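You operate a simulated robot arm through the tools that you are given. There is no shell and no other tool.

The job below is to be done with a simulated two-armed robot. You get a single attempt, and the scene is never put back.

## Task
Adjust the brake rig till its display says good, then try the brake.
Fine: green lever off to adjust, on to try the teal wheel. Where these are worked on the way, their far stop is far enough and under half their travel is too little: green lever.

The check looks at the end state, three seconds after you hand in, the way a careful person would. Anything else that was tipped, shoved, dropped, spilled or broken makes it a failure.

## Robot
Two 7-joint arms with fingered hands on one trunk that stands fixed in place. Base frame: the origin is at the foot of the trunk, x ahead of it, y to its left, z up; the work surface is at about z = 88. Readings come in cm, degrees, newtons and seconds.
The left shoulder is at [3, 13.6, 125.5], the right one opposite. Payload 5 kg a hand.
The tool frame of a hand sits at the grasp point between the pads (the TCP): z along the fingers, y along the line on which they close. The tips reach 4.2 cm beyond it. Largest opening 20.8 cm; the body of the gripper starts 11.9 cm behind the TCP. The gripper is a hand of 4 fingers: y runs from the thumb to the fingers, the wrist lies at [0, 0, -33.2] in the tool frame.
Orientation is told as [roll, pitch, yaw] about the base's x, y, z axes, in that order, counted from this pose: with the fingers straight down and closing along the base's y, the tool's x points along the base's -x, its y along +y and its z along -z.

## Interface
- The arms move only by the tool move_arm. It takes "left_steps", "right_steps" or both (then of equal length, played together; a hand with none holds still); each is a list of rows, each a list of 2 entries, a list of its own where there are three numbers: the shift along the tool's x, y, z in units of 100 mm (1.0 is 100 mm), then the turn, a rotation vector about the tool's x, y, z in units of 60 degrees (1.0 is 60 degrees). In form: [[[x, y, z], [ax, ay, az]], ...]. A call has 1 to 20 rows; each row is the pose to reach, as a shift and turn from the pose commanded when the call began, along the tool's axes at that moment. A call with a number of a shift or a turn outside -1 to 1 is refused whole. Each row takes 0.2 s and may step no farther than 5 cm and 8.6 degrees from the row before; otherwise, the whole call is refused. Where a pose cannot be reached the arm comes as near as it can. A force on the tool above 80 N (or 10 N above the force at the start of the call, whichever is more), or a blocked arm, ends the call early, and 0.2 s more pass. In this call time passes only in rows, and 0.2 s behind the last. It gives the time, the measured TCP pose, the force on the tool (base axes), the opening and the grip force at its end, in the units of the frame above (readings bear some noise), with the torque about the TCP (base axes, N m) and any sound that the robot's microphone picked up.
- Cameras (640 x 400 px; columns grow to the right, rows downward): "scene" is now at [5.21, 0.52, 198.64]; the picture's right is [0.07, -1.00, 0.00], its down [-0.69, -0.05, -0.72] and it looks along [0.72, 0.05, -0.69] (base axes); focal length 346 px, centre (320, 200). "left" rides on the left gripper at [-10.1, 0.1, -14.5] in its tool frame; the picture's right is [-0.01, -1.00, 0.00], its down [0.82, 0.00, -0.57] and it looks along [0.57, 0.00, 0.82] (tool axes); focal length 261 px, centre (320, 200). "right" rides on the right gripper at [10.1, 0, -14.5] in its tool frame; the picture's right is [0.00, 1.00, 0.00], its down [-0.82, 0.00, -0.57] and it looks along [-0.57, 0.00, 0.82] (tool axes); focal length 261 px, centre (320, 200). There is no depth. A picture from a camera that has moved, and an enlarged one, comes with that camera's place and axes in the base frame and with its lens.
- grab_frame(camera): a new picture of that camera. The clock stands still meanwhile.
- lift_body(by): slides the trunk up (or, below 0, down) by that many cm; the arms and the scene camera ride with it, the base frame stays. It gives what a move gives, with no picture.
- set_fingers(finger1, finger2, finger3, thumb_bend, hand): sets how far each is bent, from 0 (flat) to 100 (curled in); at 30 the hand is open as for a grip, at 70 the pads meet at the TCP. One left out holds its place. A second passes; each finger stops where it meets its share of the squeeze, and holds until it gets a number again. It is the only way to open and close the hand. It gives what a move gives, with no picture; readings hold the bend of each and the force on the fingers (four entries, about 0 where the hand has none), thumb and palm.
- aim_head(pan, tilt): turns the head with the scene camera to pan (to the left, within 143 degrees either way) and tilt (down, from -29 to 69), counted from straight ahead of the robot. It gives what a move gives.
- zoom(camera, box): a new picture of the part [left, top, right, bottom] of that camera's present view, enlarged. The clock stands still meanwhile.
- sign_off(): hands the job in; it is judged then, once.

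Nothing tells you positions but the pictures and the camera data. Unless the task says otherwise, let go and move clear before handing in.

The tools are called after ">>>" as name(argument=value, ...) on one line, values as JSON. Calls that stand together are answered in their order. move_arm: Moves the arms, as the interface text tells. Its arguments: {"type":"object","properties":{"left_steps":{"type":"array"},"right_steps":{"type":"array"}},"required":[]} The other tools are called the same way: lift_body (by) slides the trunk up or down; set_fingers (finger1, finger2, finger3, thumb_bend, hand) moves the fingers one by one; aim_head (pan, tilt) turns the head that bears the scene camera; grab_frame (camera) takes a picture; zoom (camera, box) takes an enlarged picture of a part of a camera's view; sign_off () hands the job in.

At the start:

```text
t: 0.0
left_tool_pos: [64.93, 36.85, 148.51]
left_tool_rot: [0.1, 0.0, 0.1]
left_wrist_force: [0.8, 0.8, -0.2]
left_wrist_torque: [0.02, -0.01, 0.02]
left_finger_gap: 20.78
left_finger_force: 0.1
left_shape: jaw
left_bend: [30.0, 30.0, 30.0, 30.0]
left_finger forces: [0.0, 0.1, 0.0, 0.0, 0.0, 0.0]
right_tool_pos: [68.53, -17.42, 140.42]
right_tool_rot: [0.0, 0.0, 0.0]
right_wrist_force: [-0.2, -0.3, -0.6]
right_wrist_torque: [-0.02, -0.02, 0.01]
right_finger_gap: 20.77
right_finger_force: 0.1
right_shape: jaw
right_bend: [30.0, 30.0, 30.0, 30.0]
right_finger forces: [0.0, 0.1, 0.1, 0.0, 0.0, 0.1]
trunk travel left (down, up): [-27.5, 21.5]
head pan, tilt: [3.8, 43.9]
```

scene: 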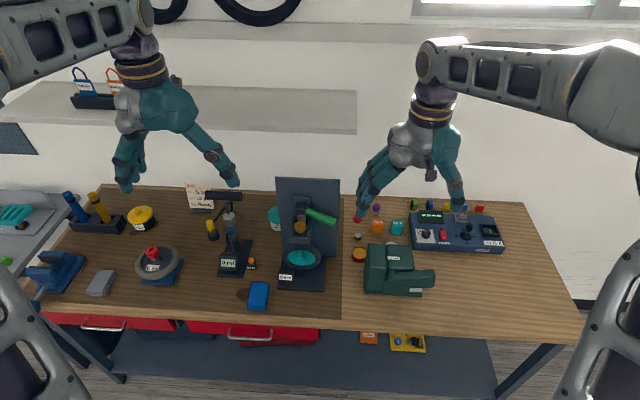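
right: 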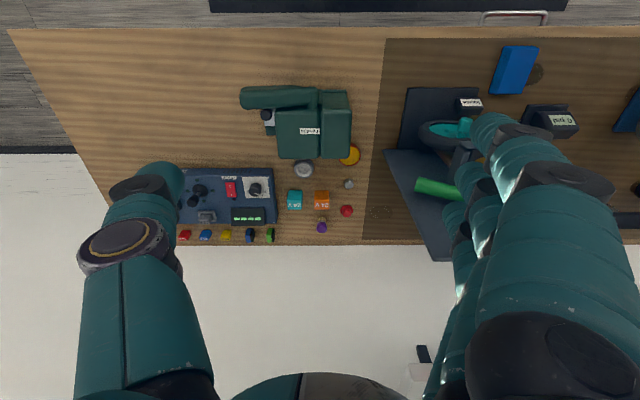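
left: 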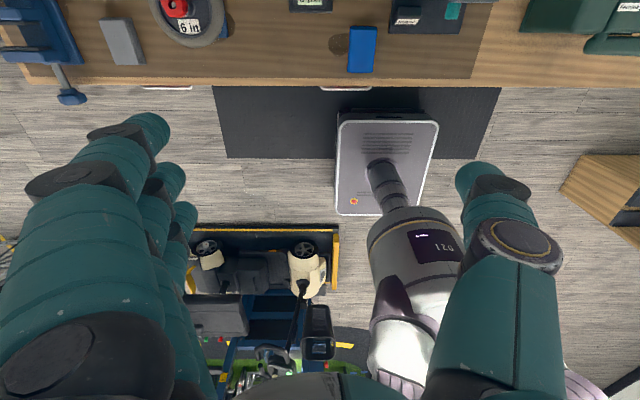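

The bench holds several rigs; the one with the green lever and teal wheel sits near the middle. I'll zoom in to read labels and find the display.

>>> zoom(camera="scene", box=[250, 165, 370, 300])

>>> zoom(camera="scene", box=[170, 170, 290, 300])

>>> zoom(camera="scene", box=[345, 190, 525, 300])

>>> zoom(camera="scene", box=[30, 180, 210, 310])

>>> zoom(camera="right", box=[380, 30, 600, 270])

```text
2.96 times, centred on (310, 232) of scene
camera zoom: at [5.21, 0.52, 198.64], right [0.07, -1.0, 0.0], down [-0.69, -0.05, -0.72], along [0.72, 0.05, -0.69], focal length 1026 px, centre (350, 104)
```

zoom: 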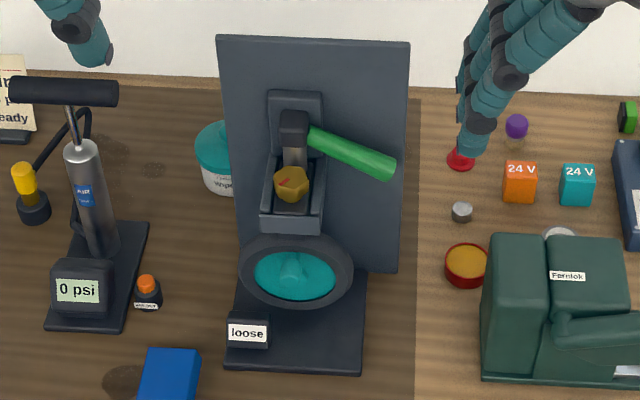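

```text
3.08 times, centred on (230, 235) of scene
camera zoom: at [5.21, 0.52, 198.64], right [0.07, -1.0, 0.0], down [-0.69, -0.05, -0.72], along [0.72, 0.05, -0.69], focal length 1065 px, centre (597, 92)
```

zoom: 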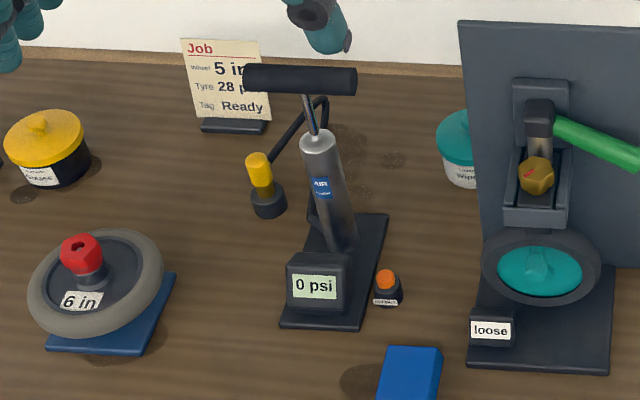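

```text
3.56 times, centred on (435, 245) of scene
camera zoom: at [5.21, 0.52, 198.64], right [0.07, -1.0, 0.0], down [-0.69, -0.05, -0.72], along [0.72, 0.05, -0.69], focal length 1231 px, centre (-89, 40)
```

zoom: 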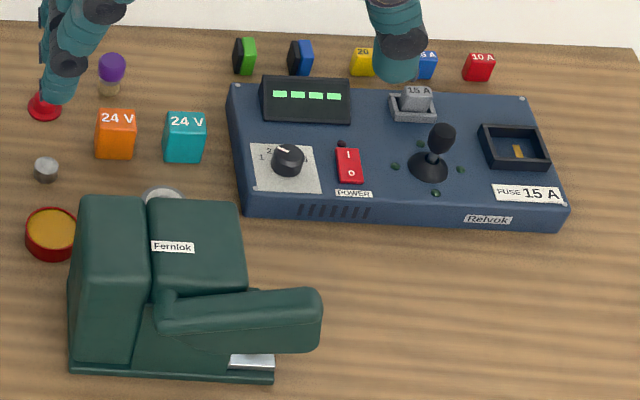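

```text
3.08 times, centred on (120, 245) of scene
camera zoom: at [5.21, 0.52, 198.64], right [0.07, -1.0, 0.0], down [-0.69, -0.05, -0.72], along [0.72, 0.05, -0.69], focal length 1065 px, centre (935, 62)
```

zoom: 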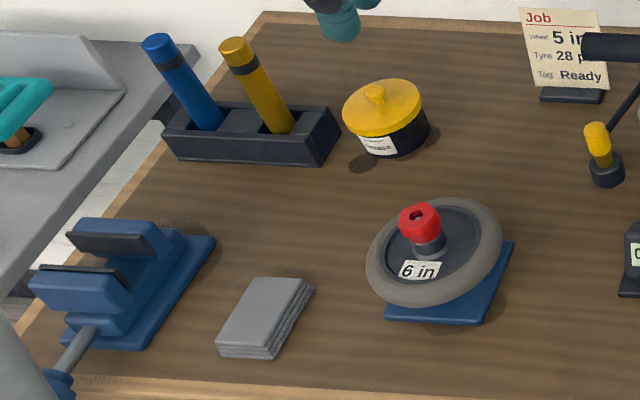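

```text
1.67 times, centred on (490, 150) of right
camera zoom: at [58.38, -17.35, 154.91], right [0.0, 1.0, 0.0], down [0.82, 0.0, 0.57], along [0.57, 0.0, -0.82], focal length 434 px, centre (37, 283)
```

zoom: 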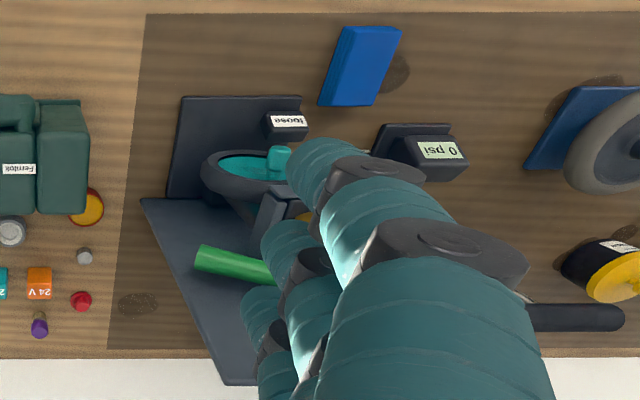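

The brake rig stands at about x 72–89, y 0–21, with a "loose" display, a gold knob, a green lever and a teal wheel. I'll bring the right hand back and across so its camera can view the rig up close.

>>> move_arm(right_steps=[[[0.25, 0.25, 0], [0, 0, 0]], [[0.5, 0.5, 0], [0, 0, 0]], [[0.75, 0.75, 0], [0, 0, 0]], [[1.0, 1.0, 0], [0, 0, 0]]])

>>> move_arm(right_steps=[[[0.25, 0.25, 0], [0, 0, 0]], [[0.5, 0.5, 0], [0, 0, 0]], [[0.75, 0.75, 0], [0, 0, 0]], [[1.0, 1.0, 0], [0, 0, 0]]])

>>> grab_frame(camera="right")

>>> grab_frame(camera="scene")

```text
t: 1.0
left_tool_pos: [64.68, 36.98, 148.59]
left_tool_rot: [0.0, -0.1, 0.2]
left_wrist_force: [-0.5, 0.7, 0.1]
left_wrist_torque: [-0.13, -0.08, 0.01]
left_finger_gap: 20.75
left_finger_force: 0.1
left_shape: jaw
left_bend: [30.0, 30.0, 30.0, 30.0]
left_finger forces: [0.0, 0.1, 0.0, 0.0, 0.1, 0.0]
right_tool_pos: [58.26, -7.08, 140.46]
right_tool_rot: [0.0, -0.1, -0.1]
right_wrist_force: [-0.9, 1.0, 0.1]
right_wrist_torque: [-0.1, -0.1, 0.0]
right_finger_gap: 20.76
right_finger_force: 0.0
right_shape: jaw
right_bend: [30.0, 30.0, 30.0, 30.0]
right_finger forces: [0.0, 0.1, 0.0, 0.0, 0.0, 0.0]
trunk travel left (down, up): [-27.5, 21.5]
head pan, tilt: [3.8, 43.9]
```

```text
t: 2.0
left_tool_pos: [64.67, 37.08, 148.72]
left_tool_rot: [0.0, -0.1, 0.1]
left_wrist_force: [-2.0, -0.4, 0.0]
left_wrist_torque: [-0.11, -0.11, 0.02]
left_finger_gap: 20.78
left_finger_force: 0.0
left_shape: jaw
left_bend: [30.0, 30.0, 30.0, 30.0]
left_finger forces: [0.0, 0.1, 0.1, 0.1, 0.1, 0.0]
right_tool_pos: [48.62, 2.76, 140.49]
right_tool_rot: [-0.2, -0.2, 0.0]
right_wrist_force: [-0.7, 0.7, 0.4]
right_wrist_torque: [-0.11, -0.13, 0.04]
right_finger_gap: 20.78
right_finger_force: 0.0
right_shape: jaw
right_bend: [30.0, 30.0, 30.0, 30.0]
right_finger forces: [0.1, 0.0, 0.0, 0.1, 0.1, 0.0]
trunk travel left (down, up): [-27.5, 21.5]
head pan, tilt: [3.8, 43.9]
```

```text
taken
camera right: at [38.43, 2.78, 154.95], right [0.0, 1.0, 0.0], down [0.82, 0.0, 0.57], along [0.57, 0.0, -0.82], focal length 261 px, centre (320, 200)
```

right: 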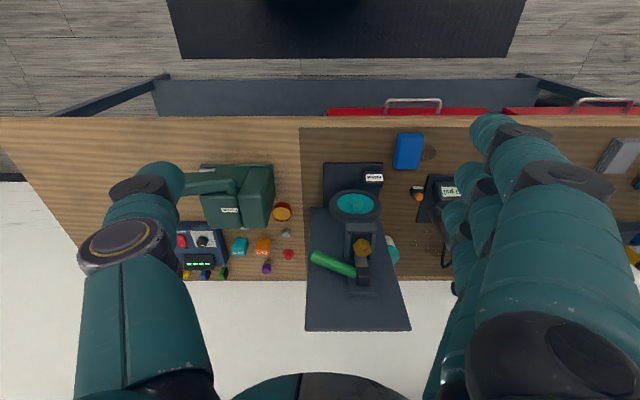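

```text
taken
camera scene: at [4.98, 0.73, 198.65], right [0.07, -1.0, 0.0], down [-0.69, -0.05, -0.72], along [0.72, 0.05, -0.69], focal length 346 px, centre (320, 200)
```

scene: 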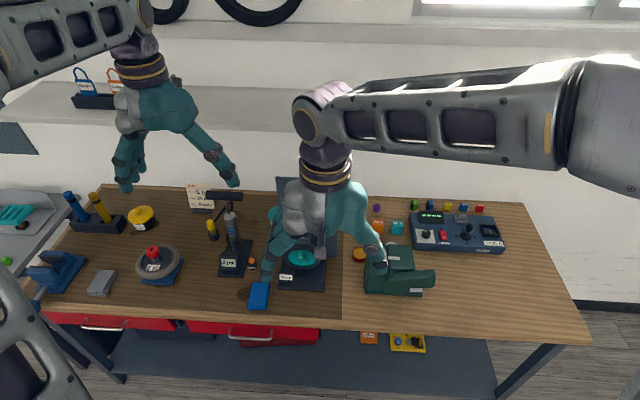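

The camera can see the rig; it is small in the picture. I'll lower the hand and tilt it forward to look at the rig more face-on.

>>> move_arm(right_steps=[[[0.0, 0.1, 0.2], [0, -0.125, 0]], [[0.0, 0.2, 0.4], [0, -0.25, 0]], [[0, 0.3, 0.6], [0, -0.375, 0]], [[0, 0.4, 0.8], [0, -0.5, 0]], [[0, 0.4, 1.0], [0, -0.58, 0]]])

>>> grab_frame(camera="right")

>>> zoom(camera="right", box=[270, 100, 450, 300])

```text
t: 3.2
left_tool_pos: [65.04, 36.89, 148.51]
left_tool_rot: [0.0, -0.1, -0.1]
left_wrist_force: [0.3, -0.4, 0.1]
left_wrist_torque: [0.01, 0.07, -0.03]
left_finger_gap: 20.77
left_finger_force: 0.2
left_shape: jaw
left_bend: [30.0, 30.0, 30.0, 30.0]
left_finger forces: [0.0, 0.0, 0.0, 0.0, 0.1, 0.0]
right_tool_pos: [48.58, 6.85, 130.25]
right_tool_rot: [0.0, -34.7, 0.0]
right_wrist_force: [0.2, 0.2, -0.1]
right_wrist_torque: [-0.03, 0.07, 0.01]
right_finger_gap: 20.78
right_finger_force: 0.2
right_shape: jaw
right_bend: [30.0, 30.0, 30.0, 30.0]
right_finger forces: [0.0, 0.0, 0.0, 0.0, 0.0, 0.0]
trunk travel left (down, up): [-27.5, 21.5]
head pan, tilt: [3.8, 43.9]
```

```text
taken
camera right: at [32.06, 6.78, 136.48], right [0.0, 1.0, 0.0], down [0.35, 0.0, 0.94], along [0.94, 0.0, -0.35], focal length 261 px, centre (320, 200)
```

right: 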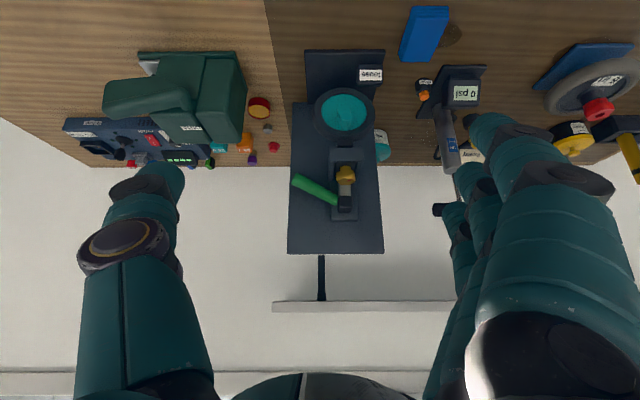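

```text
2.00 times, centred on (360, 200) of right
camera zoom: at [32.06, 6.78, 136.48], right [0.0, 1.0, 0.0], down [0.35, 0.0, 0.94], along [0.94, 0.0, -0.35], focal length 521 px, centre (240, 200)
```

zoom: 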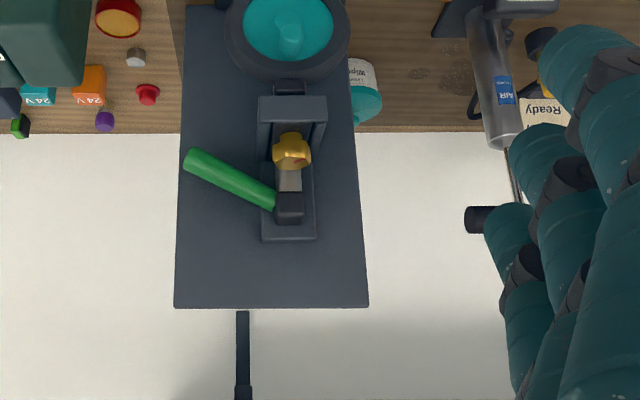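

Now the layout is clear: lever hub on top with the green lever pointing right and slightly down, the gold adjuster below it, then the teal wheel. I'll go closer for a sharper look.

>>> move_arm(right_steps=[[[-0.15, 0.1, 0.23], [0, -0.07, 0]], [[-0.3, 0.2, 0.45], [0, -0.14, 0]], [[-0.45, 0.3, 0.68], [0, -0.21, 0]], [[-0.59, 0.4, 0.9], [0, -0.28, 0]]])

>>> zoom(camera="right", box=[220, 0, 420, 200])

>>> zoom(camera="right", box=[220, 100, 420, 300])

```text
t: 4.2
left_tool_pos: [65.22, 36.96, 148.34]
left_tool_rot: [-0.1, 0.1, 0.1]
left_wrist_force: [1.5, 0.1, -0.4]
left_wrist_torque: [-0.03, 0.05, -0.02]
left_finger_gap: 20.79
left_finger_force: 0.1
left_shape: jaw
left_bend: [30.0, 30.0, 30.0, 30.0]
left_finger forces: [0.0, 0.0, 0.0, 0.1, 0.0, 0.1]
right_tool_pos: [58.59, 10.77, 126.09]
right_tool_rot: [0.0, -51.6, 0.1]
right_wrist_force: [0.9, 1.0, -0.1]
right_wrist_torque: [-0.05, 0.04, -0.07]
right_finger_gap: 20.78
right_finger_force: 0.1
right_shape: jaw
right_bend: [30.0, 30.0, 30.0, 30.0]
right_finger forces: [0.0, 0.1, 0.1, 0.1, 0.0, 0.0]
trunk travel left (down, up): [-27.5, 21.5]
head pan, tilt: [3.8, 43.9]
```

```text
2.00 times, centred on (320, 100) of right
camera zoom: at [40.99, 10.75, 127.25], right [0.0, 1.0, 0.0], down [0.06, 0.0, 1.0], along [1.0, 0.0, -0.06], focal length 521 px, centre (320, 400)
```

zoom: 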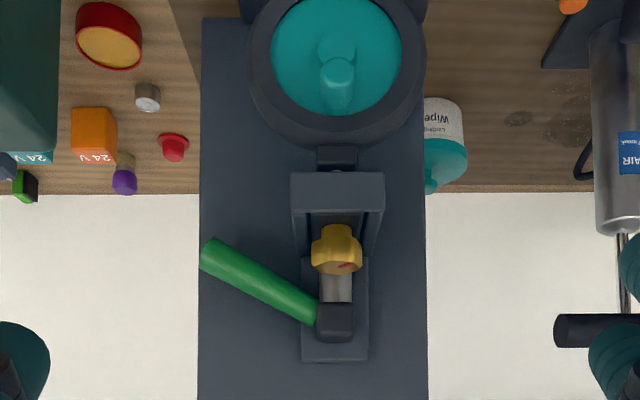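

```text
2.00 times, centred on (320, 200) of right
camera zoom: at [40.99, 10.75, 127.25], right [0.0, 1.0, 0.0], down [0.06, 0.0, 1.0], along [1.0, 0.0, -0.06], focal length 521 px, centre (320, 200)
```

zoom: 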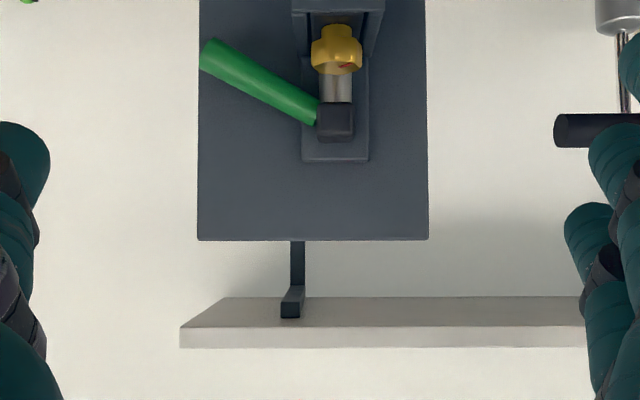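

The adjuster knob seems to sit on a rod between lever hub and bracket. I'll zoom in tightly on the knob, the lever hub and the wheel to see their axes.

>>> zoom(camera="right", box=[270, 80, 370, 180])

>>> zoom(camera="right", box=[270, 0, 370, 100])

>>> grab_frame(camera="left")

>>> zoom(camera="scene", box=[260, 180, 350, 290])

```text
4.00 times, centred on (320, 130) of right
camera zoom: at [40.99, 10.75, 127.25], right [0.0, 1.0, 0.0], down [0.06, 0.0, 1.0], along [1.0, 0.0, -0.06], focal length 1043 px, centre (320, 480)
```

zoom: 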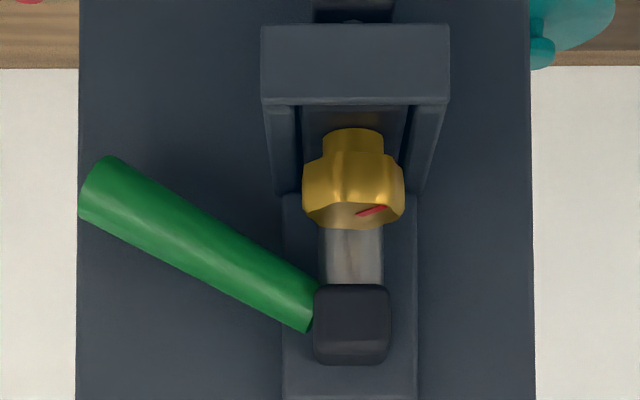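

```text
4.00 times, centred on (320, 50) of right
camera zoom: at [40.99, 10.75, 127.25], right [0.0, 1.0, 0.0], down [0.06, 0.0, 1.0], along [1.0, 0.0, -0.06], focal length 1043 px, centre (320, 800)
```

zoom: 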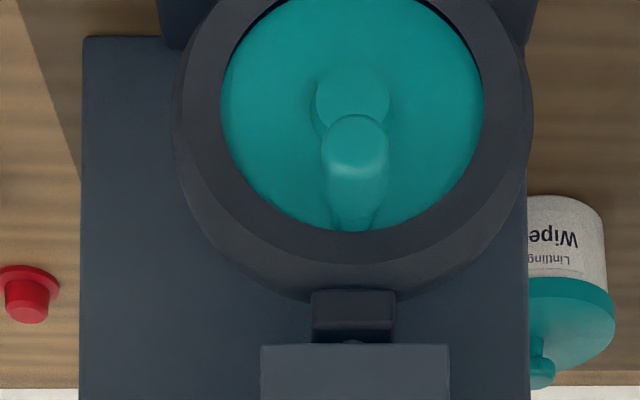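

```text
taken
camera left: at [75.28, 37.08, 162.95], right [0.01, -1.0, 0.0], down [-0.82, 0.0, 0.57], along [-0.57, 0.0, -0.82], focal length 261 px, centre (320, 200)
```

left: 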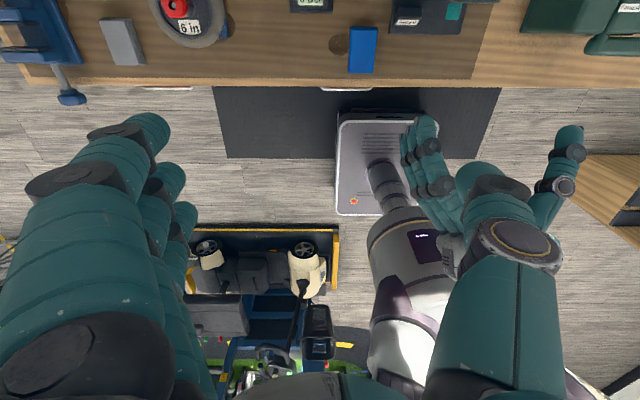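

```text
3.64 times, centred on (305, 235) of scene
camera zoom: at [5.43, 0.69, 198.63], right [0.07, -1.0, 0.0], down [-0.69, -0.05, -0.72], along [0.72, 0.05, -0.69], focal length 1259 px, centre (374, 73)
```

zoom: 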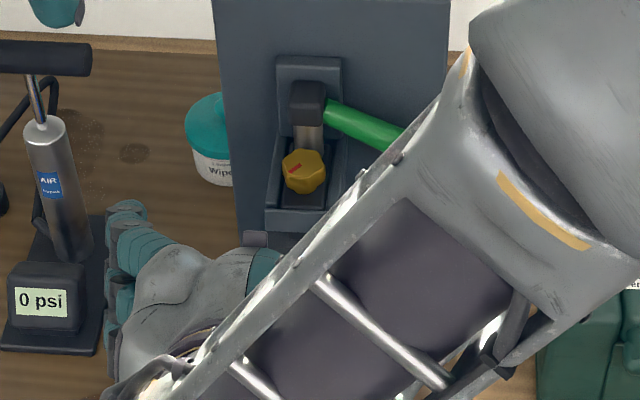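

The lever hub is near [84, 12, 118], lever tip near [85, 1.5, 112], gold knob near [81, 12, 113]. I need a side view to learn the axes, so I'll swing the right hand round to the right of the rig, looking left.

>>> move_arm(right_steps=[[[-0.06, -0.16, 0.08], [-0.098, 0, -0.078]], [[-0.12, -0.33, 0.16], [-0.196, 0, -0.155]], [[-0.18, -0.5, 0.23], [-0.294, 0, -0.233]], [[-0.25, -0.67, 0.31], [-0.392, 0, -0.31]], [[-0.31, -0.83, 0.39], [-0.49, 0, -0.388]], [[-0.37, -1.0, 0.47], [-0.588, 0, -0.466]]])

>>> move_arm(right_steps=[[[0.025, -0.16, -0.03], [-0.098, 0, -0.078]], [[0.05, -0.32, -0.065], [-0.196, 0, -0.155]], [[0.075, -0.48, -0.1], [-0.294, 0, -0.233]], [[0.1, -0.64, -0.13], [-0.392, 0, -0.31]], [[0.125, -0.8, -0.16], [-0.49, 0, -0.388]], [[0.154, -0.955, -0.194], [-0.588, 0, -0.466]]])

>>> grab_frame(camera="right")

```text
t: 5.8
left_tool_pos: [65.0, 36.13, 148.72]
left_tool_rot: [0.2, -0.1, -0.1]
left_wrist_force: [0.2, -2.4, 0.5]
left_wrist_torque: [0.37, 0.03, -0.02]
left_finger_gap: 20.78
left_finger_force: 0.2
left_shape: jaw
left_bend: [30.0, 30.0, 30.0, 30.0]
left_finger forces: [0.0, 0.1, 0.0, 0.0, 0.1, 0.1]
right_tool_pos: [61.56, 9.36, 129.5]
right_tool_rot: [-4.0, -53.8, 57.2]
right_wrist_force: [1.3, -3.2, -1.6]
right_wrist_torque: [0.37, 0.06, 0.34]
right_finger_gap: 20.82
right_finger_force: 0.0
right_shape: jaw
right_bend: [30.0, 30.0, 30.0, 30.0]
right_finger forces: [0.0, 0.1, 0.1, 0.0, 0.0, 0.1]
trunk travel left (down, up): [-27.5, 21.5]
head pan, tilt: [3.8, 43.9]
stopped in row 6 (right hand): the arm was blocked; the commanded pose is now the measured one
```

```text
t: 7.2
left_tool_pos: [64.98, 36.75, 148.54]
left_tool_rot: [-0.1, 0.1, 0.1]
left_wrist_force: [0.7, -1.4, 0.1]
left_wrist_torque: [0.02, 0.13, 0.02]
left_finger_gap: 20.79
left_finger_force: 0.1
left_shape: jaw
left_bend: [30.0, 30.0, 30.0, 30.0]
left_finger forces: [0.0, 0.0, 0.0, 0.1, 0.0, 0.0]
right_tool_pos: [67.98, 1.95, 129.99]
right_tool_rot: [-5.1, -51.3, 103.0]
right_wrist_force: [1.2, -0.2, -1.1]
right_wrist_torque: [0.1, 0.05, 0.08]
right_finger_gap: 20.8
right_finger_force: 0.0
right_shape: jaw
right_bend: [30.0, 30.0, 30.0, 30.0]
right_finger forces: [0.0, 0.0, 0.0, 0.1, 0.0, 0.0]
trunk travel left (down, up): [-27.5, 21.5]
head pan, tilt: [3.8, 43.9]
```

```text
taken
camera right: at [70.58, -15.6, 131.13], right [-0.99, -0.15, -0.05], down [-0.06, 0.06, 1.0], along [-0.15, 0.99, -0.07], focal length 261 px, centre (320, 200)
```

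right: 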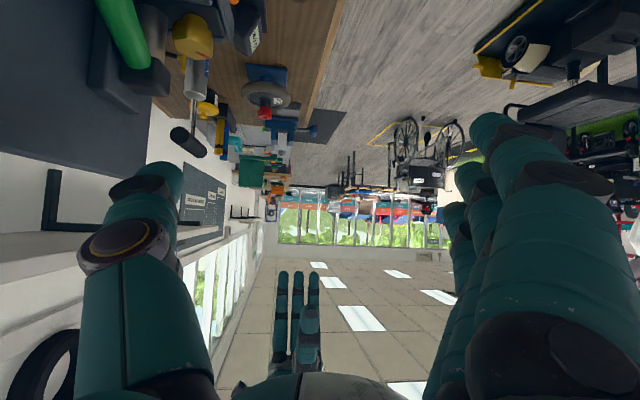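

The right hand is now beside the rig looking left; the rig is at the picture's edge. I'll pull back to the right and straighten the yaw to centre it.

>>> move_arm(right_steps=[[[0.21, -0.11, -0.18], [0.042, 0.003, 0.034]], [[0.42, -0.22, -0.35], [0.085, 0.006, 0.068]], [[0.64, -0.33, -0.53], [0.127, 0.008, 0.102]], [[0.85, -0.434, -0.706], [0.169, 0.011, 0.136]]])

>>> grab_frame(camera="right")

>>> grab_frame(camera="scene")

```text
t: 8.2
left_tool_pos: [64.93, 36.78, 148.61]
left_tool_rot: [-0.1, 0.0, -0.1]
left_wrist_force: [0.2, 0.0, 0.2]
left_wrist_torque: [0.04, 0.0, -0.03]
left_finger_gap: 20.78
left_finger_force: 0.1
left_shape: jaw
left_bend: [30.0, 30.0, 30.0, 30.0]
left_finger forces: [0.0, 0.0, 0.0, 0.0, 0.0, 0.1]
right_tool_pos: [74.13, -8.0, 127.81]
right_tool_rot: [-5.1, -51.3, 89.9]
right_wrist_force: [1.2, 0.4, 0.1]
right_wrist_torque: [0.0, -0.01, 0.04]
right_finger_gap: 20.8
right_finger_force: 0.1
right_shape: jaw
right_bend: [30.0, 30.0, 30.0, 30.0]
right_finger forces: [0.1, 0.1, 0.0, 0.0, 0.1, 0.0]
trunk travel left (down, up): [-27.5, 21.5]
head pan, tilt: [3.8, 43.9]
```

```text
taken
camera right: at [72.73, -25.58, 128.99], right [-1.0, 0.07, -0.05], down [-0.05, 0.07, 1.0], along [0.08, 0.99, -0.06], focal length 261 px, centre (320, 200)
```

right: 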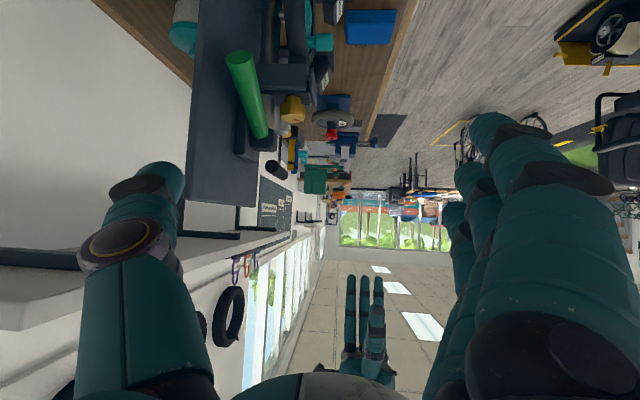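

```text
taken
camera scene: at [5.28, 0.44, 198.64], right [0.07, -1.0, 0.0], down [-0.69, -0.05, -0.72], along [0.72, 0.05, -0.69], focal length 346 px, centre (320, 200)
```

scene: 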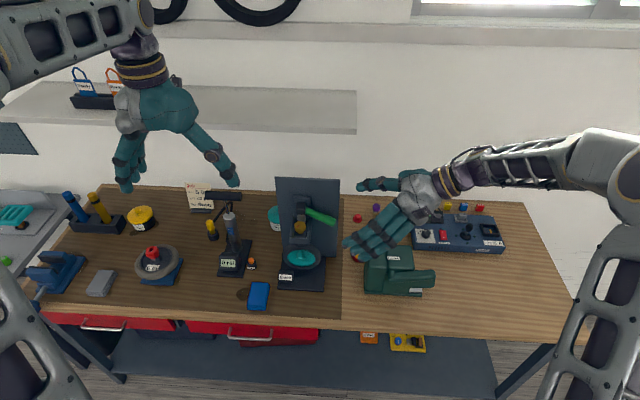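

>>> zoom(camera="right", box=[180, 0, 360, 190])

>>> zoom(camera="right", box=[210, 40, 330, 160])

>>> zoom(camera="scene", box=[265, 170, 355, 300])

```text
2.11 times, centred on (270, 95) of right
camera zoom: at [72.73, -25.58, 128.99], right [-1.0, 0.07, -0.05], down [-0.05, 0.07, 1.0], along [0.08, 0.99, -0.06], focal length 549 px, centre (425, 421)
```

zoom: 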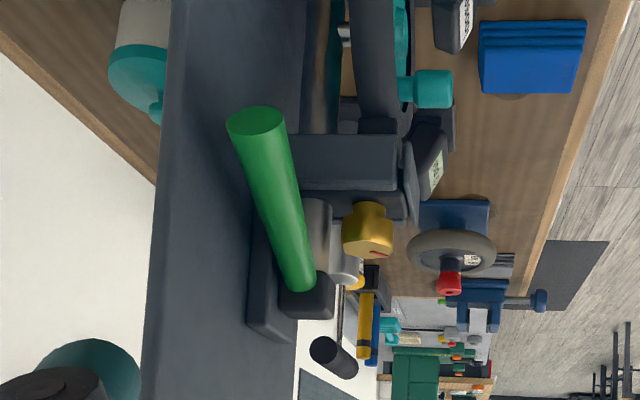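

```text
3.33 times, centred on (270, 100) of right
camera zoom: at [72.73, -25.58, 128.99], right [-1.0, 0.07, -0.05], down [-0.05, 0.07, 1.0], along [0.08, 0.99, -0.06], focal length 869 px, centre (487, 533)
```

zoom: 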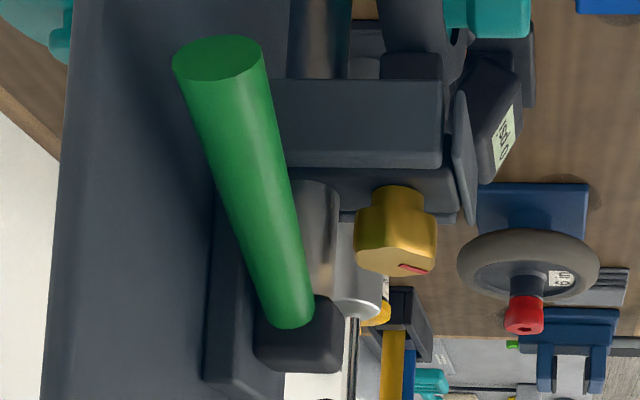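

```text
3.08 times, centred on (310, 235) of scene
camera zoom: at [5.28, 0.44, 198.64], right [0.07, -1.0, 0.0], down [-0.69, -0.05, -0.72], along [0.72, 0.05, -0.69], focal length 1065 px, centre (351, 92)
```

zoom: 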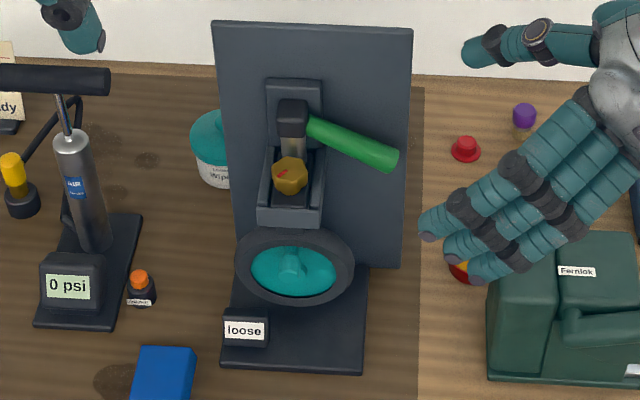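

The side view shows the lever hub on top of a vertical plunger, the lever lying in the plane x ≈ 84.5 and sloping ~28° down to the right; the gold knob has a vertical axis at about [81, 12, 113.5]; the wheel faces the robot with a crank peg at its top. I'll bring the right hand back to point forward, in front of the lever.

>>> move_arm(right_steps=[[[0.03, 0.14, 0.055], [0.098, 0.006, 0.077]], [[0.065, 0.28, 0.11], [0.197, 0.012, 0.155]], [[0.1, 0.42, 0.16], [0.295, 0.018, 0.232]], [[0.13, 0.55, 0.22], [0.393, 0.025, 0.309]], [[0.16, 0.69, 0.27], [0.49, 0.031, 0.387]], [[0.194, 0.83, 0.327], [0.59, 0.0375, 0.464]]])

>>> move_arm(right_steps=[[[0.03, 0.13, 0.1], [0.098, 0.006, 0.077]], [[0.07, 0.26, 0.21], [0.197, 0.012, 0.155]], [[0.1, 0.38, 0.31], [0.295, 0.018, 0.232]], [[0.14, 0.51, 0.42], [0.393, 0.025, 0.309]], [[0.17, 0.64, 0.52], [0.49, 0.031, 0.387]], [[0.21, 0.767, 0.63], [0.59, 0.0375, 0.464]]])

>>> set_fingers(hand="right", finger1=70, finger2=70, finger3=70, thumb_bend=70)

>>> grab_frame(camera="right")

>>> grab_frame(camera="scene")

```text
t: 9.6
left_tool_pos: [64.78, 37.28, 148.56]
left_tool_rot: [-0.2, 0.0, 0.1]
left_wrist_force: [-0.2, 2.6, 0.5]
left_wrist_torque: [-0.33, -0.14, -0.01]
left_finger_gap: 20.79
left_finger_force: 0.1
left_shape: jaw
left_bend: [30.0, 30.0, 30.0, 30.0]
left_finger forces: [0.1, 0.1, 0.0, 0.0, 0.1, 0.1]
right_tool_pos: [65.76, -5.68, 123.99]
right_tool_rot: [-6.1, -51.6, 46.0]
right_wrist_force: [1.0, -1.2, 0.0]
right_wrist_torque: [0.04, 0.18, -0.03]
right_finger_gap: 20.78
right_finger_force: 0.0
right_shape: jaw
right_bend: [30.0, 30.0, 30.0, 30.0]
right_finger forces: [0.1, 0.1, 0.0, 0.1, 0.1, 0.0]
trunk travel left (down, up): [-27.5, 21.5]
head pan, tilt: [3.8, 43.9]
```

```text
t: 11.0
left_tool_pos: [64.92, 37.11, 148.55]
left_tool_rot: [0.0, 0.0, 0.1]
left_wrist_force: [-0.3, 2.2, -0.3]
left_wrist_torque: [-0.28, -0.09, 0.03]
left_finger_gap: 20.79
left_finger_force: 0.0
left_shape: jaw
left_bend: [30.0, 30.0, 30.0, 30.0]
left_finger forces: [0.0, 0.0, 0.1, 0.0, 0.0, 0.0]
right_tool_pos: [63.7, 2.05, 117.83]
right_tool_rot: [-5.5, -52.1, -0.1]
right_wrist_force: [0.3, 0.3, 0.3]
right_wrist_torque: [-0.08, -0.01, -0.1]
right_finger_gap: 20.83
right_finger_force: 0.0
right_shape: jaw
right_bend: [30.0, 30.0, 30.0, 30.0]
right_finger forces: [0.0, 0.0, 0.0, 0.0, 0.0, 0.0]
trunk travel left (down, up): [-27.5, 21.5]
head pan, tilt: [3.8, 43.9]
```

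```text
t: 12.0
left_tool_pos: [65.09, 36.92, 148.49]
left_tool_rot: [0.0, -0.1, 0.0]
left_wrist_force: [-0.6, 0.9, 0.5]
left_wrist_torque: [0.0, 0.03, 0.01]
left_finger_gap: 20.78
left_finger_force: 0.1
left_shape: jaw
left_bend: [30.0, 30.0, 30.0, 30.0]
left_finger forces: [0.1, 0.0, 0.0, 0.1, 0.0, 0.1]
right_tool_pos: [63.63, 1.93, 117.96]
right_tool_rot: [-5.4, -52.1, -0.2]
right_wrist_force: [0.1, -0.2, -0.7]
right_wrist_torque: [-0.01, -0.01, -0.04]
right_finger_gap: 3.19
right_finger_force: 0.0
right_shape: fingers
right_bend: [70.0, 70.0, 70.0, 70.0]
right_finger forces: [0.0, 0.0, 0.0, 0.0, 0.1, 0.1]
trunk travel left (down, up): [-27.5, 21.5]
head pan, tilt: [3.8, 43.9]
```

```text
taken
camera right: at [46.16, 3.34, 118.9], right [0.08, 1.0, -0.05], down [0.06, 0.05, 1.0], along [1.0, -0.08, -0.05], focal length 261 px, centre (320, 200)
```

right: 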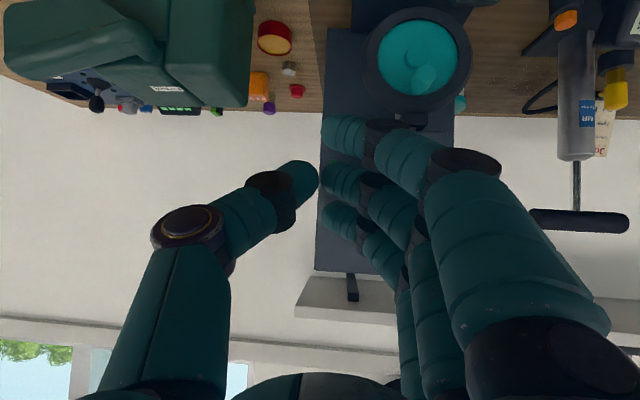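

```text
taken
camera scene: at [5.2, 0.59, 198.64], right [0.07, -1.0, 0.0], down [-0.69, -0.05, -0.72], along [0.72, 0.05, -0.69], focal length 346 px, centre (320, 200)
```

scene: 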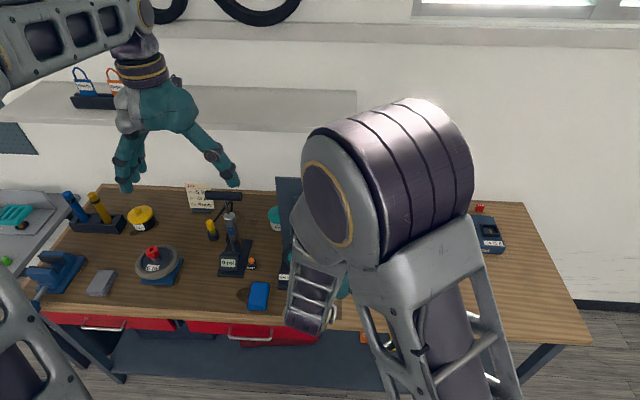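

The right hand points forward, below the scene camera's line of sight. I'll level it and roll it so that it can cage the lever between thumb (above) and fingers (below) from the front.

>>> move_arm(right_steps=[[[0.02, 0.05, 0.11], [0, -0.126, 0]], [[0.04, 0.1, 0.23], [0, -0.25, 0]], [[0.07, 0.15, 0.34], [0, -0.378, 0]], [[0.09, 0.2, 0.46], [0, -0.504, 0]], [[0.11, 0.25, 0.57], [0, -0.63, 0]]])

>>> move_arm(right_steps=[[[0, 0, 0], [0, 0, -0.14]], [[0, 0, 0], [0, 0, -0.28]], [[0, 0, 0], [0, 0, -0.42]], [[0, 0, 0], [0, 0, -0.56]], [[0, 0, 0], [0, 0, -0.7]], [[0, 0, 0], [0, 0, -0.84]], [[0, 0, 0], [0, 0, -0.98]]])

>>> set_fingers(hand="right", finger1=45, finger2=45, finger3=45, thumb_bend=45)

>>> grab_frame(camera="right")

>>> grab_frame(camera="scene")

```text
t: 13.2
left_tool_pos: [64.98, 36.82, 148.47]
left_tool_rot: [0.0, -0.1, 0.0]
left_wrist_force: [0.2, 0.6, 0.5]
left_wrist_torque: [-0.05, 0.04, -0.01]
left_finger_gap: 20.79
left_finger_force: 0.0
left_shape: jaw
left_bend: [30.0, 30.0, 30.0, 30.0]
left_finger forces: [0.0, 0.0, 0.1, 0.0, 0.1, 0.0]
right_tool_pos: [67.74, 4.18, 113.46]
right_tool_rot: [-92.5, -86.7, 88.2]
right_wrist_force: [0.6, 1.3, -0.5]
right_wrist_torque: [0.03, 0.04, -0.08]
right_finger_gap: 3.19
right_finger_force: 0.0
right_shape: fingers
right_bend: [70.0, 70.0, 70.0, 70.0]
right_finger forces: [0.1, 0.0, 0.1, 0.1, 0.0, 0.1]
trunk travel left (down, up): [-27.5, 21.5]
head pan, tilt: [3.8, 43.9]
```

```text
t: 15.0
left_tool_pos: [65.06, 36.86, 148.51]
left_tool_rot: [0.0, 0.1, -0.2]
left_wrist_force: [-0.5, 0.6, 1.0]
left_wrist_torque: [-0.05, -0.03, -0.03]
left_finger_gap: 20.79
left_finger_force: 0.1
left_shape: jaw
left_bend: [30.0, 30.0, 30.0, 30.0]
left_finger forces: [0.1, 0.0, 0.0, 0.0, 0.1, 0.0]
right_tool_pos: [68.83, 0.02, 112.43]
right_tool_rot: [-88.4, -28.8, 81.0]
right_wrist_force: [-0.5, 0.4, 0.0]
right_wrist_torque: [0.01, 0.04, 0.0]
right_finger_gap: 3.2
right_finger_force: 0.1
right_shape: fingers
right_bend: [70.0, 70.0, 70.0, 70.0]
right_finger forces: [0.0, 0.0, 0.0, 0.0, 0.0, 0.1]
trunk travel left (down, up): [-27.5, 21.5]
head pan, tilt: [3.8, 43.9]
stopped in row 7 (right hand): the arm was blocked; the commanded pose is now the measured one
```

```text
t: 16.0
left_tool_pos: [64.86, 36.8, 148.55]
left_tool_rot: [0.1, 0.1, 0.0]
left_wrist_force: [-0.4, -0.3, 0.3]
left_wrist_torque: [0.01, 0.01, -0.01]
left_finger_gap: 20.8
left_finger_force: 0.1
left_shape: jaw
left_bend: [30.0, 30.0, 30.0, 30.0]
left_finger forces: [0.1, 0.0, 0.0, 0.0, 0.1, 0.0]
right_tool_pos: [68.61, 0.03, 112.39]
right_tool_rot: [-88.6, -29.0, 81.0]
right_wrist_force: [-0.2, -0.1, 0.2]
right_wrist_torque: [0.01, -0.02, 0.0]
right_finger_gap: 14.57
right_finger_force: 0.0
right_shape: fingers
right_bend: [45.0, 45.0, 45.0, 45.0]
right_finger forces: [0.0, 0.0, 0.0, 0.0, 0.1, 0.1]
trunk travel left (down, up): [-27.5, 21.5]
head pan, tilt: [3.8, 43.9]
```

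```text
taken
camera right: at [53.01, -6.61, 107.91], right [0.05, 0.48, -0.87], down [-0.45, 0.79, 0.41], along [0.89, 0.38, 0.26], focal length 261 px, centre (320, 200)
```

right: 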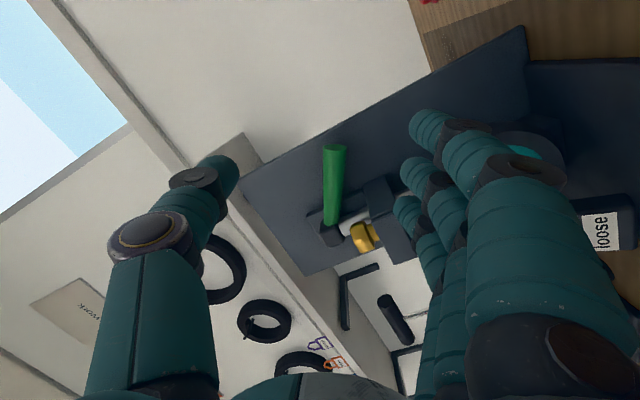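

```text
taken
camera scene: at [5.19, 0.54, 198.64], right [0.07, -1.0, 0.0], down [-0.69, -0.05, -0.72], along [0.72, 0.05, -0.69], focal length 346 px, centre (320, 200)
```

scene: 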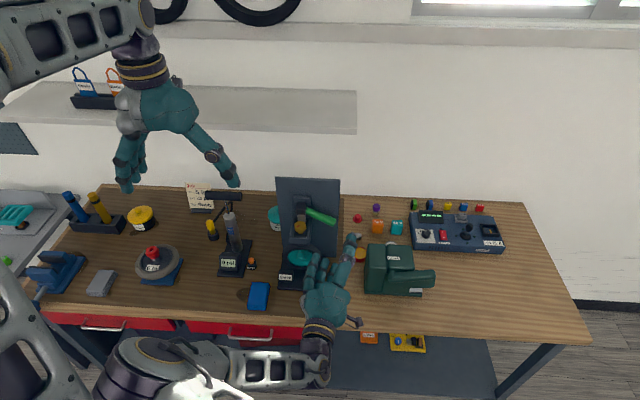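

The hand is rolled with the lever centred between thumb and fingers, and the wrist camera also sees the display. I'll move forward halfway and check the alignment.

>>> move_arm(right_steps=[[[-0.1, 0.03, 0.25], [0, 0, 0]], [[-0.2, 0.06, 0.5], [0, 0, 0]], [[-0.35, 0.1, 0.75], [0, 0, 0]], [[-0.45, 0.14, 1.0], [0, 0, 0]]])

>>> grab_frame(camera="right")

>>> zoom(camera="scene", box=[250, 165, 390, 305])

```text
t: 17.0
left_tool_pos: [65.07, 36.8, 148.47]
left_tool_rot: [-0.1, 0.1, 0.0]
left_wrist_force: [-0.1, 0.4, -0.8]
left_wrist_torque: [0.02, 0.03, 0.02]
left_finger_gap: 20.79
left_finger_force: 0.1
left_shape: jaw
left_bend: [30.0, 30.0, 30.0, 30.0]
left_finger forces: [0.0, 0.0, 0.0, 0.1, 0.1, 0.0]
right_tool_pos: [79.38, 3.15, 113.27]
right_tool_rot: [-88.5, -28.8, 81.0]
right_wrist_force: [0.4, -1.9, -1.1]
right_wrist_torque: [-0.2, -0.01, -0.17]
right_finger_gap: 14.57
right_finger_force: 1.5
right_shape: fingers
right_bend: [45.0, 45.0, 46.0, 45.0]
right_finger forces: [0.0, 0.0, 2.7, 0.0, 0.0, 0.0]
trunk travel left (down, up): [-27.5, 21.5]
head pan, tilt: [3.8, 43.9]
```

```text
taken
camera right: at [63.56, -3.48, 108.72], right [0.05, 0.48, -0.87], down [-0.45, 0.79, 0.41], along [0.89, 0.38, 0.26], focal length 261 px, centre (320, 200)
```

right: 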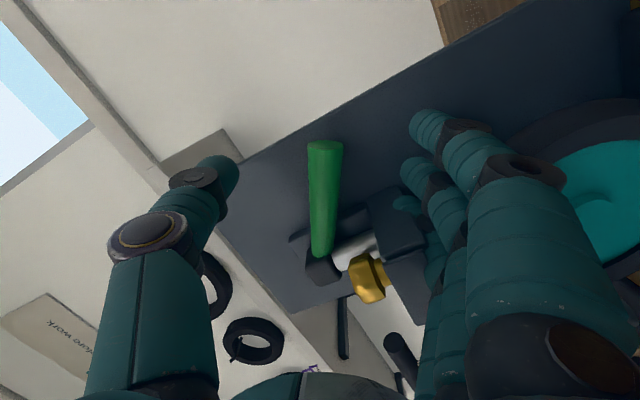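

```text
2.86 times, centred on (320, 235) of scene
camera zoom: at [5.31, 0.47, 198.64], right [0.07, -1.0, 0.0], down [-0.69, -0.05, -0.72], along [0.72, 0.05, -0.69], focal length 989 px, centre (320, 100)
```

zoom: 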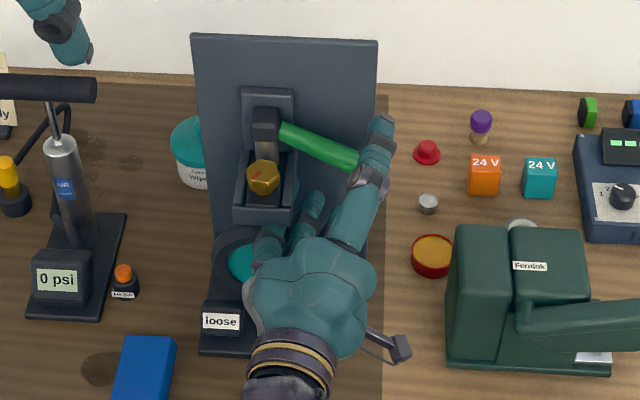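

Finger 3 lightly touches the bracket. I'll back off, close the hand more, shift toward the lever tip and re-approach.

>>> move_arm(right_steps=[[[0.03, 0, -0.25], [0, 0, 0]], [[0.1, 0, -0.5], [0, 0, 0]]])

>>> set_fingers(hand="right", finger1=60, finger2=60, finger3=60, thumb_bend=58)

>>> move_arm(right_steps=[[[0, 0, 0.25], [0, 0, 0]], [[0, 0, 0.5], [0, 0, 0]], [[0, 0, 0.72], [0, 0, 0]], [[0, 0, 0.86], [0, 0, 0]]])

>>> grab_frame(camera="right")

>>> zoom(camera="scene", box=[250, 165, 390, 305])

```text
t: 17.8
left_tool_pos: [64.95, 36.74, 148.36]
left_tool_rot: [-0.1, 0.2, -0.2]
left_wrist_force: [-0.6, 0.5, 0.9]
left_wrist_torque: [-0.05, -0.02, 0.0]
left_finger_gap: 20.78
left_finger_force: 0.0
left_shape: jaw
left_bend: [30.0, 30.0, 30.0, 30.0]
left_finger forces: [0.0, 0.1, 0.0, 0.0, 0.0, 0.0]
right_tool_pos: [74.88, -0.92, 111.71]
right_tool_rot: [-87.3, -29.5, 76.9]
right_wrist_force: [-0.2, 0.4, 0.6]
right_wrist_torque: [0.0, 0.03, -0.06]
right_finger_gap: 14.63
right_finger_force: 0.0
right_shape: fingers
right_bend: [45.0, 45.0, 45.0, 45.0]
right_finger forces: [0.0, 0.0, 0.1, 0.0, 0.1, 0.1]
trunk travel left (down, up): [-27.5, 21.5]
head pan, tilt: [3.8, 43.9]
stopped in row 2 (right hand): the arm was blocked; the commanded pose is now the measured one
```

```text
t: 18.8
left_tool_pos: [65.03, 36.62, 148.29]
left_tool_rot: [-0.1, 0.1, -0.2]
left_wrist_force: [-0.2, 0.3, -1.0]
left_wrist_torque: [0.0, 0.0, -0.01]
left_finger_gap: 20.77
left_finger_force: 0.0
left_shape: jaw
left_bend: [30.0, 30.0, 30.0, 30.0]
left_finger forces: [0.0, 0.0, 0.0, 0.1, 0.0, 0.0]
right_tool_pos: [75.02, -1.01, 111.77]
right_tool_rot: [-87.3, -29.4, 76.9]
right_wrist_force: [-0.6, -0.2, 0.2]
right_wrist_torque: [-0.01, 0.02, -0.02]
right_finger_gap: 7.9
right_finger_force: 0.1
right_shape: fingers
right_bend: [60.0, 60.0, 60.0, 57.0]
right_finger forces: [0.0, 0.0, 0.0, 0.0, 0.0, 0.0]
trunk travel left (down, up): [-27.5, 21.5]
head pan, tilt: [3.8, 43.9]
```

```text
t: 19.8
left_tool_pos: [64.68, 36.68, 148.47]
left_tool_rot: [-0.1, 0.1, -0.3]
left_wrist_force: [0.1, -0.5, -1.0]
left_wrist_torque: [0.01, -0.03, 0.01]
left_finger_gap: 20.81
left_finger_force: 0.1
left_shape: jaw
left_bend: [30.0, 30.0, 30.0, 30.0]
left_finger forces: [0.1, 0.0, 0.1, 0.0, 0.0, 0.1]
right_tool_pos: [83.0, -2.54, 111.39]
right_tool_rot: [-87.2, -29.4, 77.1]
right_wrist_force: [-38.1, 8.4, -12.2]
right_wrist_torque: [-0.56, 0.79, 1.94]
right_finger_gap: 7.88
right_finger_force: 21.1
right_shape: fingers
right_bend: [60.0, 60.0, 76.0, 57.0]
right_finger forces: [0.1, 1.2, 41.2, 0.0, 0.1, 0.1]
trunk travel left (down, up): [-27.5, 21.5]
head pan, tilt: [3.8, 43.9]
```

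```text
taken
camera right: at [66.89, -8.15, 107.06], right [0.06, 0.49, -0.87], down [-0.4, 0.81, 0.43], along [0.92, 0.32, 0.25], focal length 261 px, centre (320, 200)
```

right: 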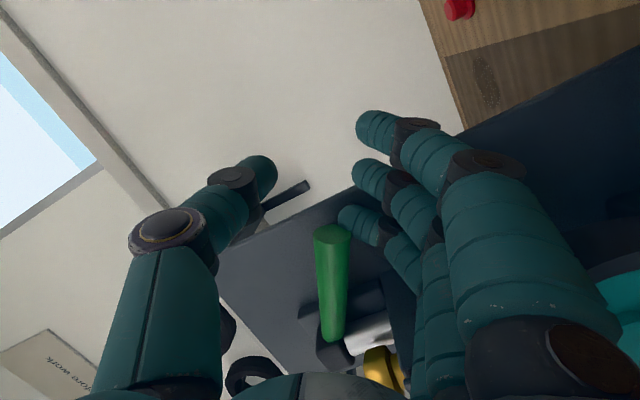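

```text
2.86 times, centred on (320, 235) of scene
camera zoom: at [4.67, 0.72, 198.64], right [0.07, -1.0, 0.0], down [-0.69, -0.05, -0.72], along [0.72, 0.05, -0.69], focal length 989 px, centre (320, 100)
```

zoom: 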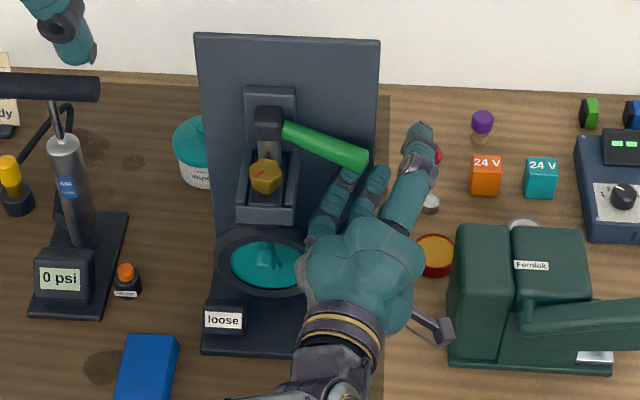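

The hand ended up too far right and finger 3 presses the board's edge. I'll back off straight away and re-align.

>>> move_arm(right_steps=[[[0, 0, -0.25], [0, 0, 0]], [[0, 0, -0.45], [0, 0, 0]]])

>>> zoom(camera="scene", box=[250, 165, 390, 305])

>>> grab_frame(camera="right")

```text
t: 20.4
left_tool_pos: [64.92, 36.63, 148.46]
left_tool_rot: [0.0, 0.1, 0.0]
left_wrist_force: [-0.4, -0.4, 0.4]
left_wrist_torque: [-0.01, 0.01, -0.01]
left_finger_gap: 20.78
left_finger_force: 0.1
left_shape: jaw
left_bend: [30.0, 30.0, 30.0, 30.0]
left_finger forces: [0.0, 0.0, 0.1, 0.0, 0.1, 0.0]
right_tool_pos: [78.78, -1.78, 112.03]
right_tool_rot: [-87.4, -29.5, 77.1]
right_wrist_force: [-0.1, 0.5, 0.4]
right_wrist_torque: [0.01, 0.02, 0.0]
right_finger_gap: 7.88
right_finger_force: 0.1
right_shape: fingers
right_bend: [60.0, 60.0, 60.0, 57.0]
right_finger forces: [0.0, 0.0, 0.2, 0.0, 0.0, 0.0]
trunk travel left (down, up): [-27.5, 21.5]
head pan, tilt: [3.8, 43.9]
```

```text
2.86 times, centred on (320, 235) of scene
camera zoom: at [5.14, 0.53, 198.65], right [0.07, -1.0, 0.0], down [-0.69, -0.05, -0.72], along [0.72, 0.05, -0.69], focal length 989 px, centre (320, 100)
```

zoom: 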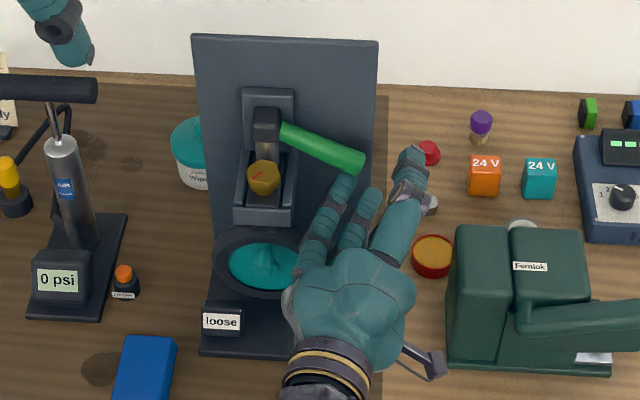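

```text
taken
camera right: at [62.67, -7.33, 107.5], right [0.07, 0.49, -0.87], down [-0.4, 0.81, 0.43], along [0.91, 0.32, 0.25], focal length 261 px, centre (320, 200)
```

right: 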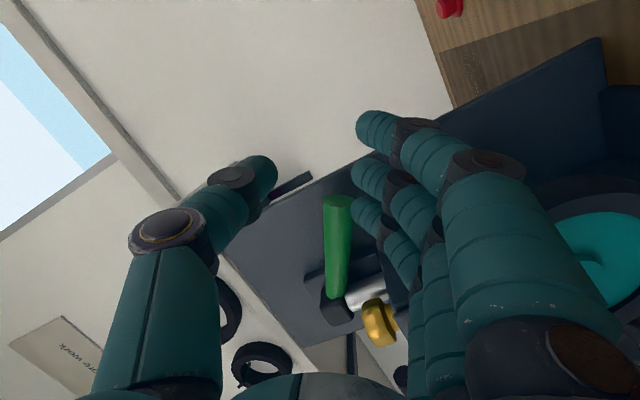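

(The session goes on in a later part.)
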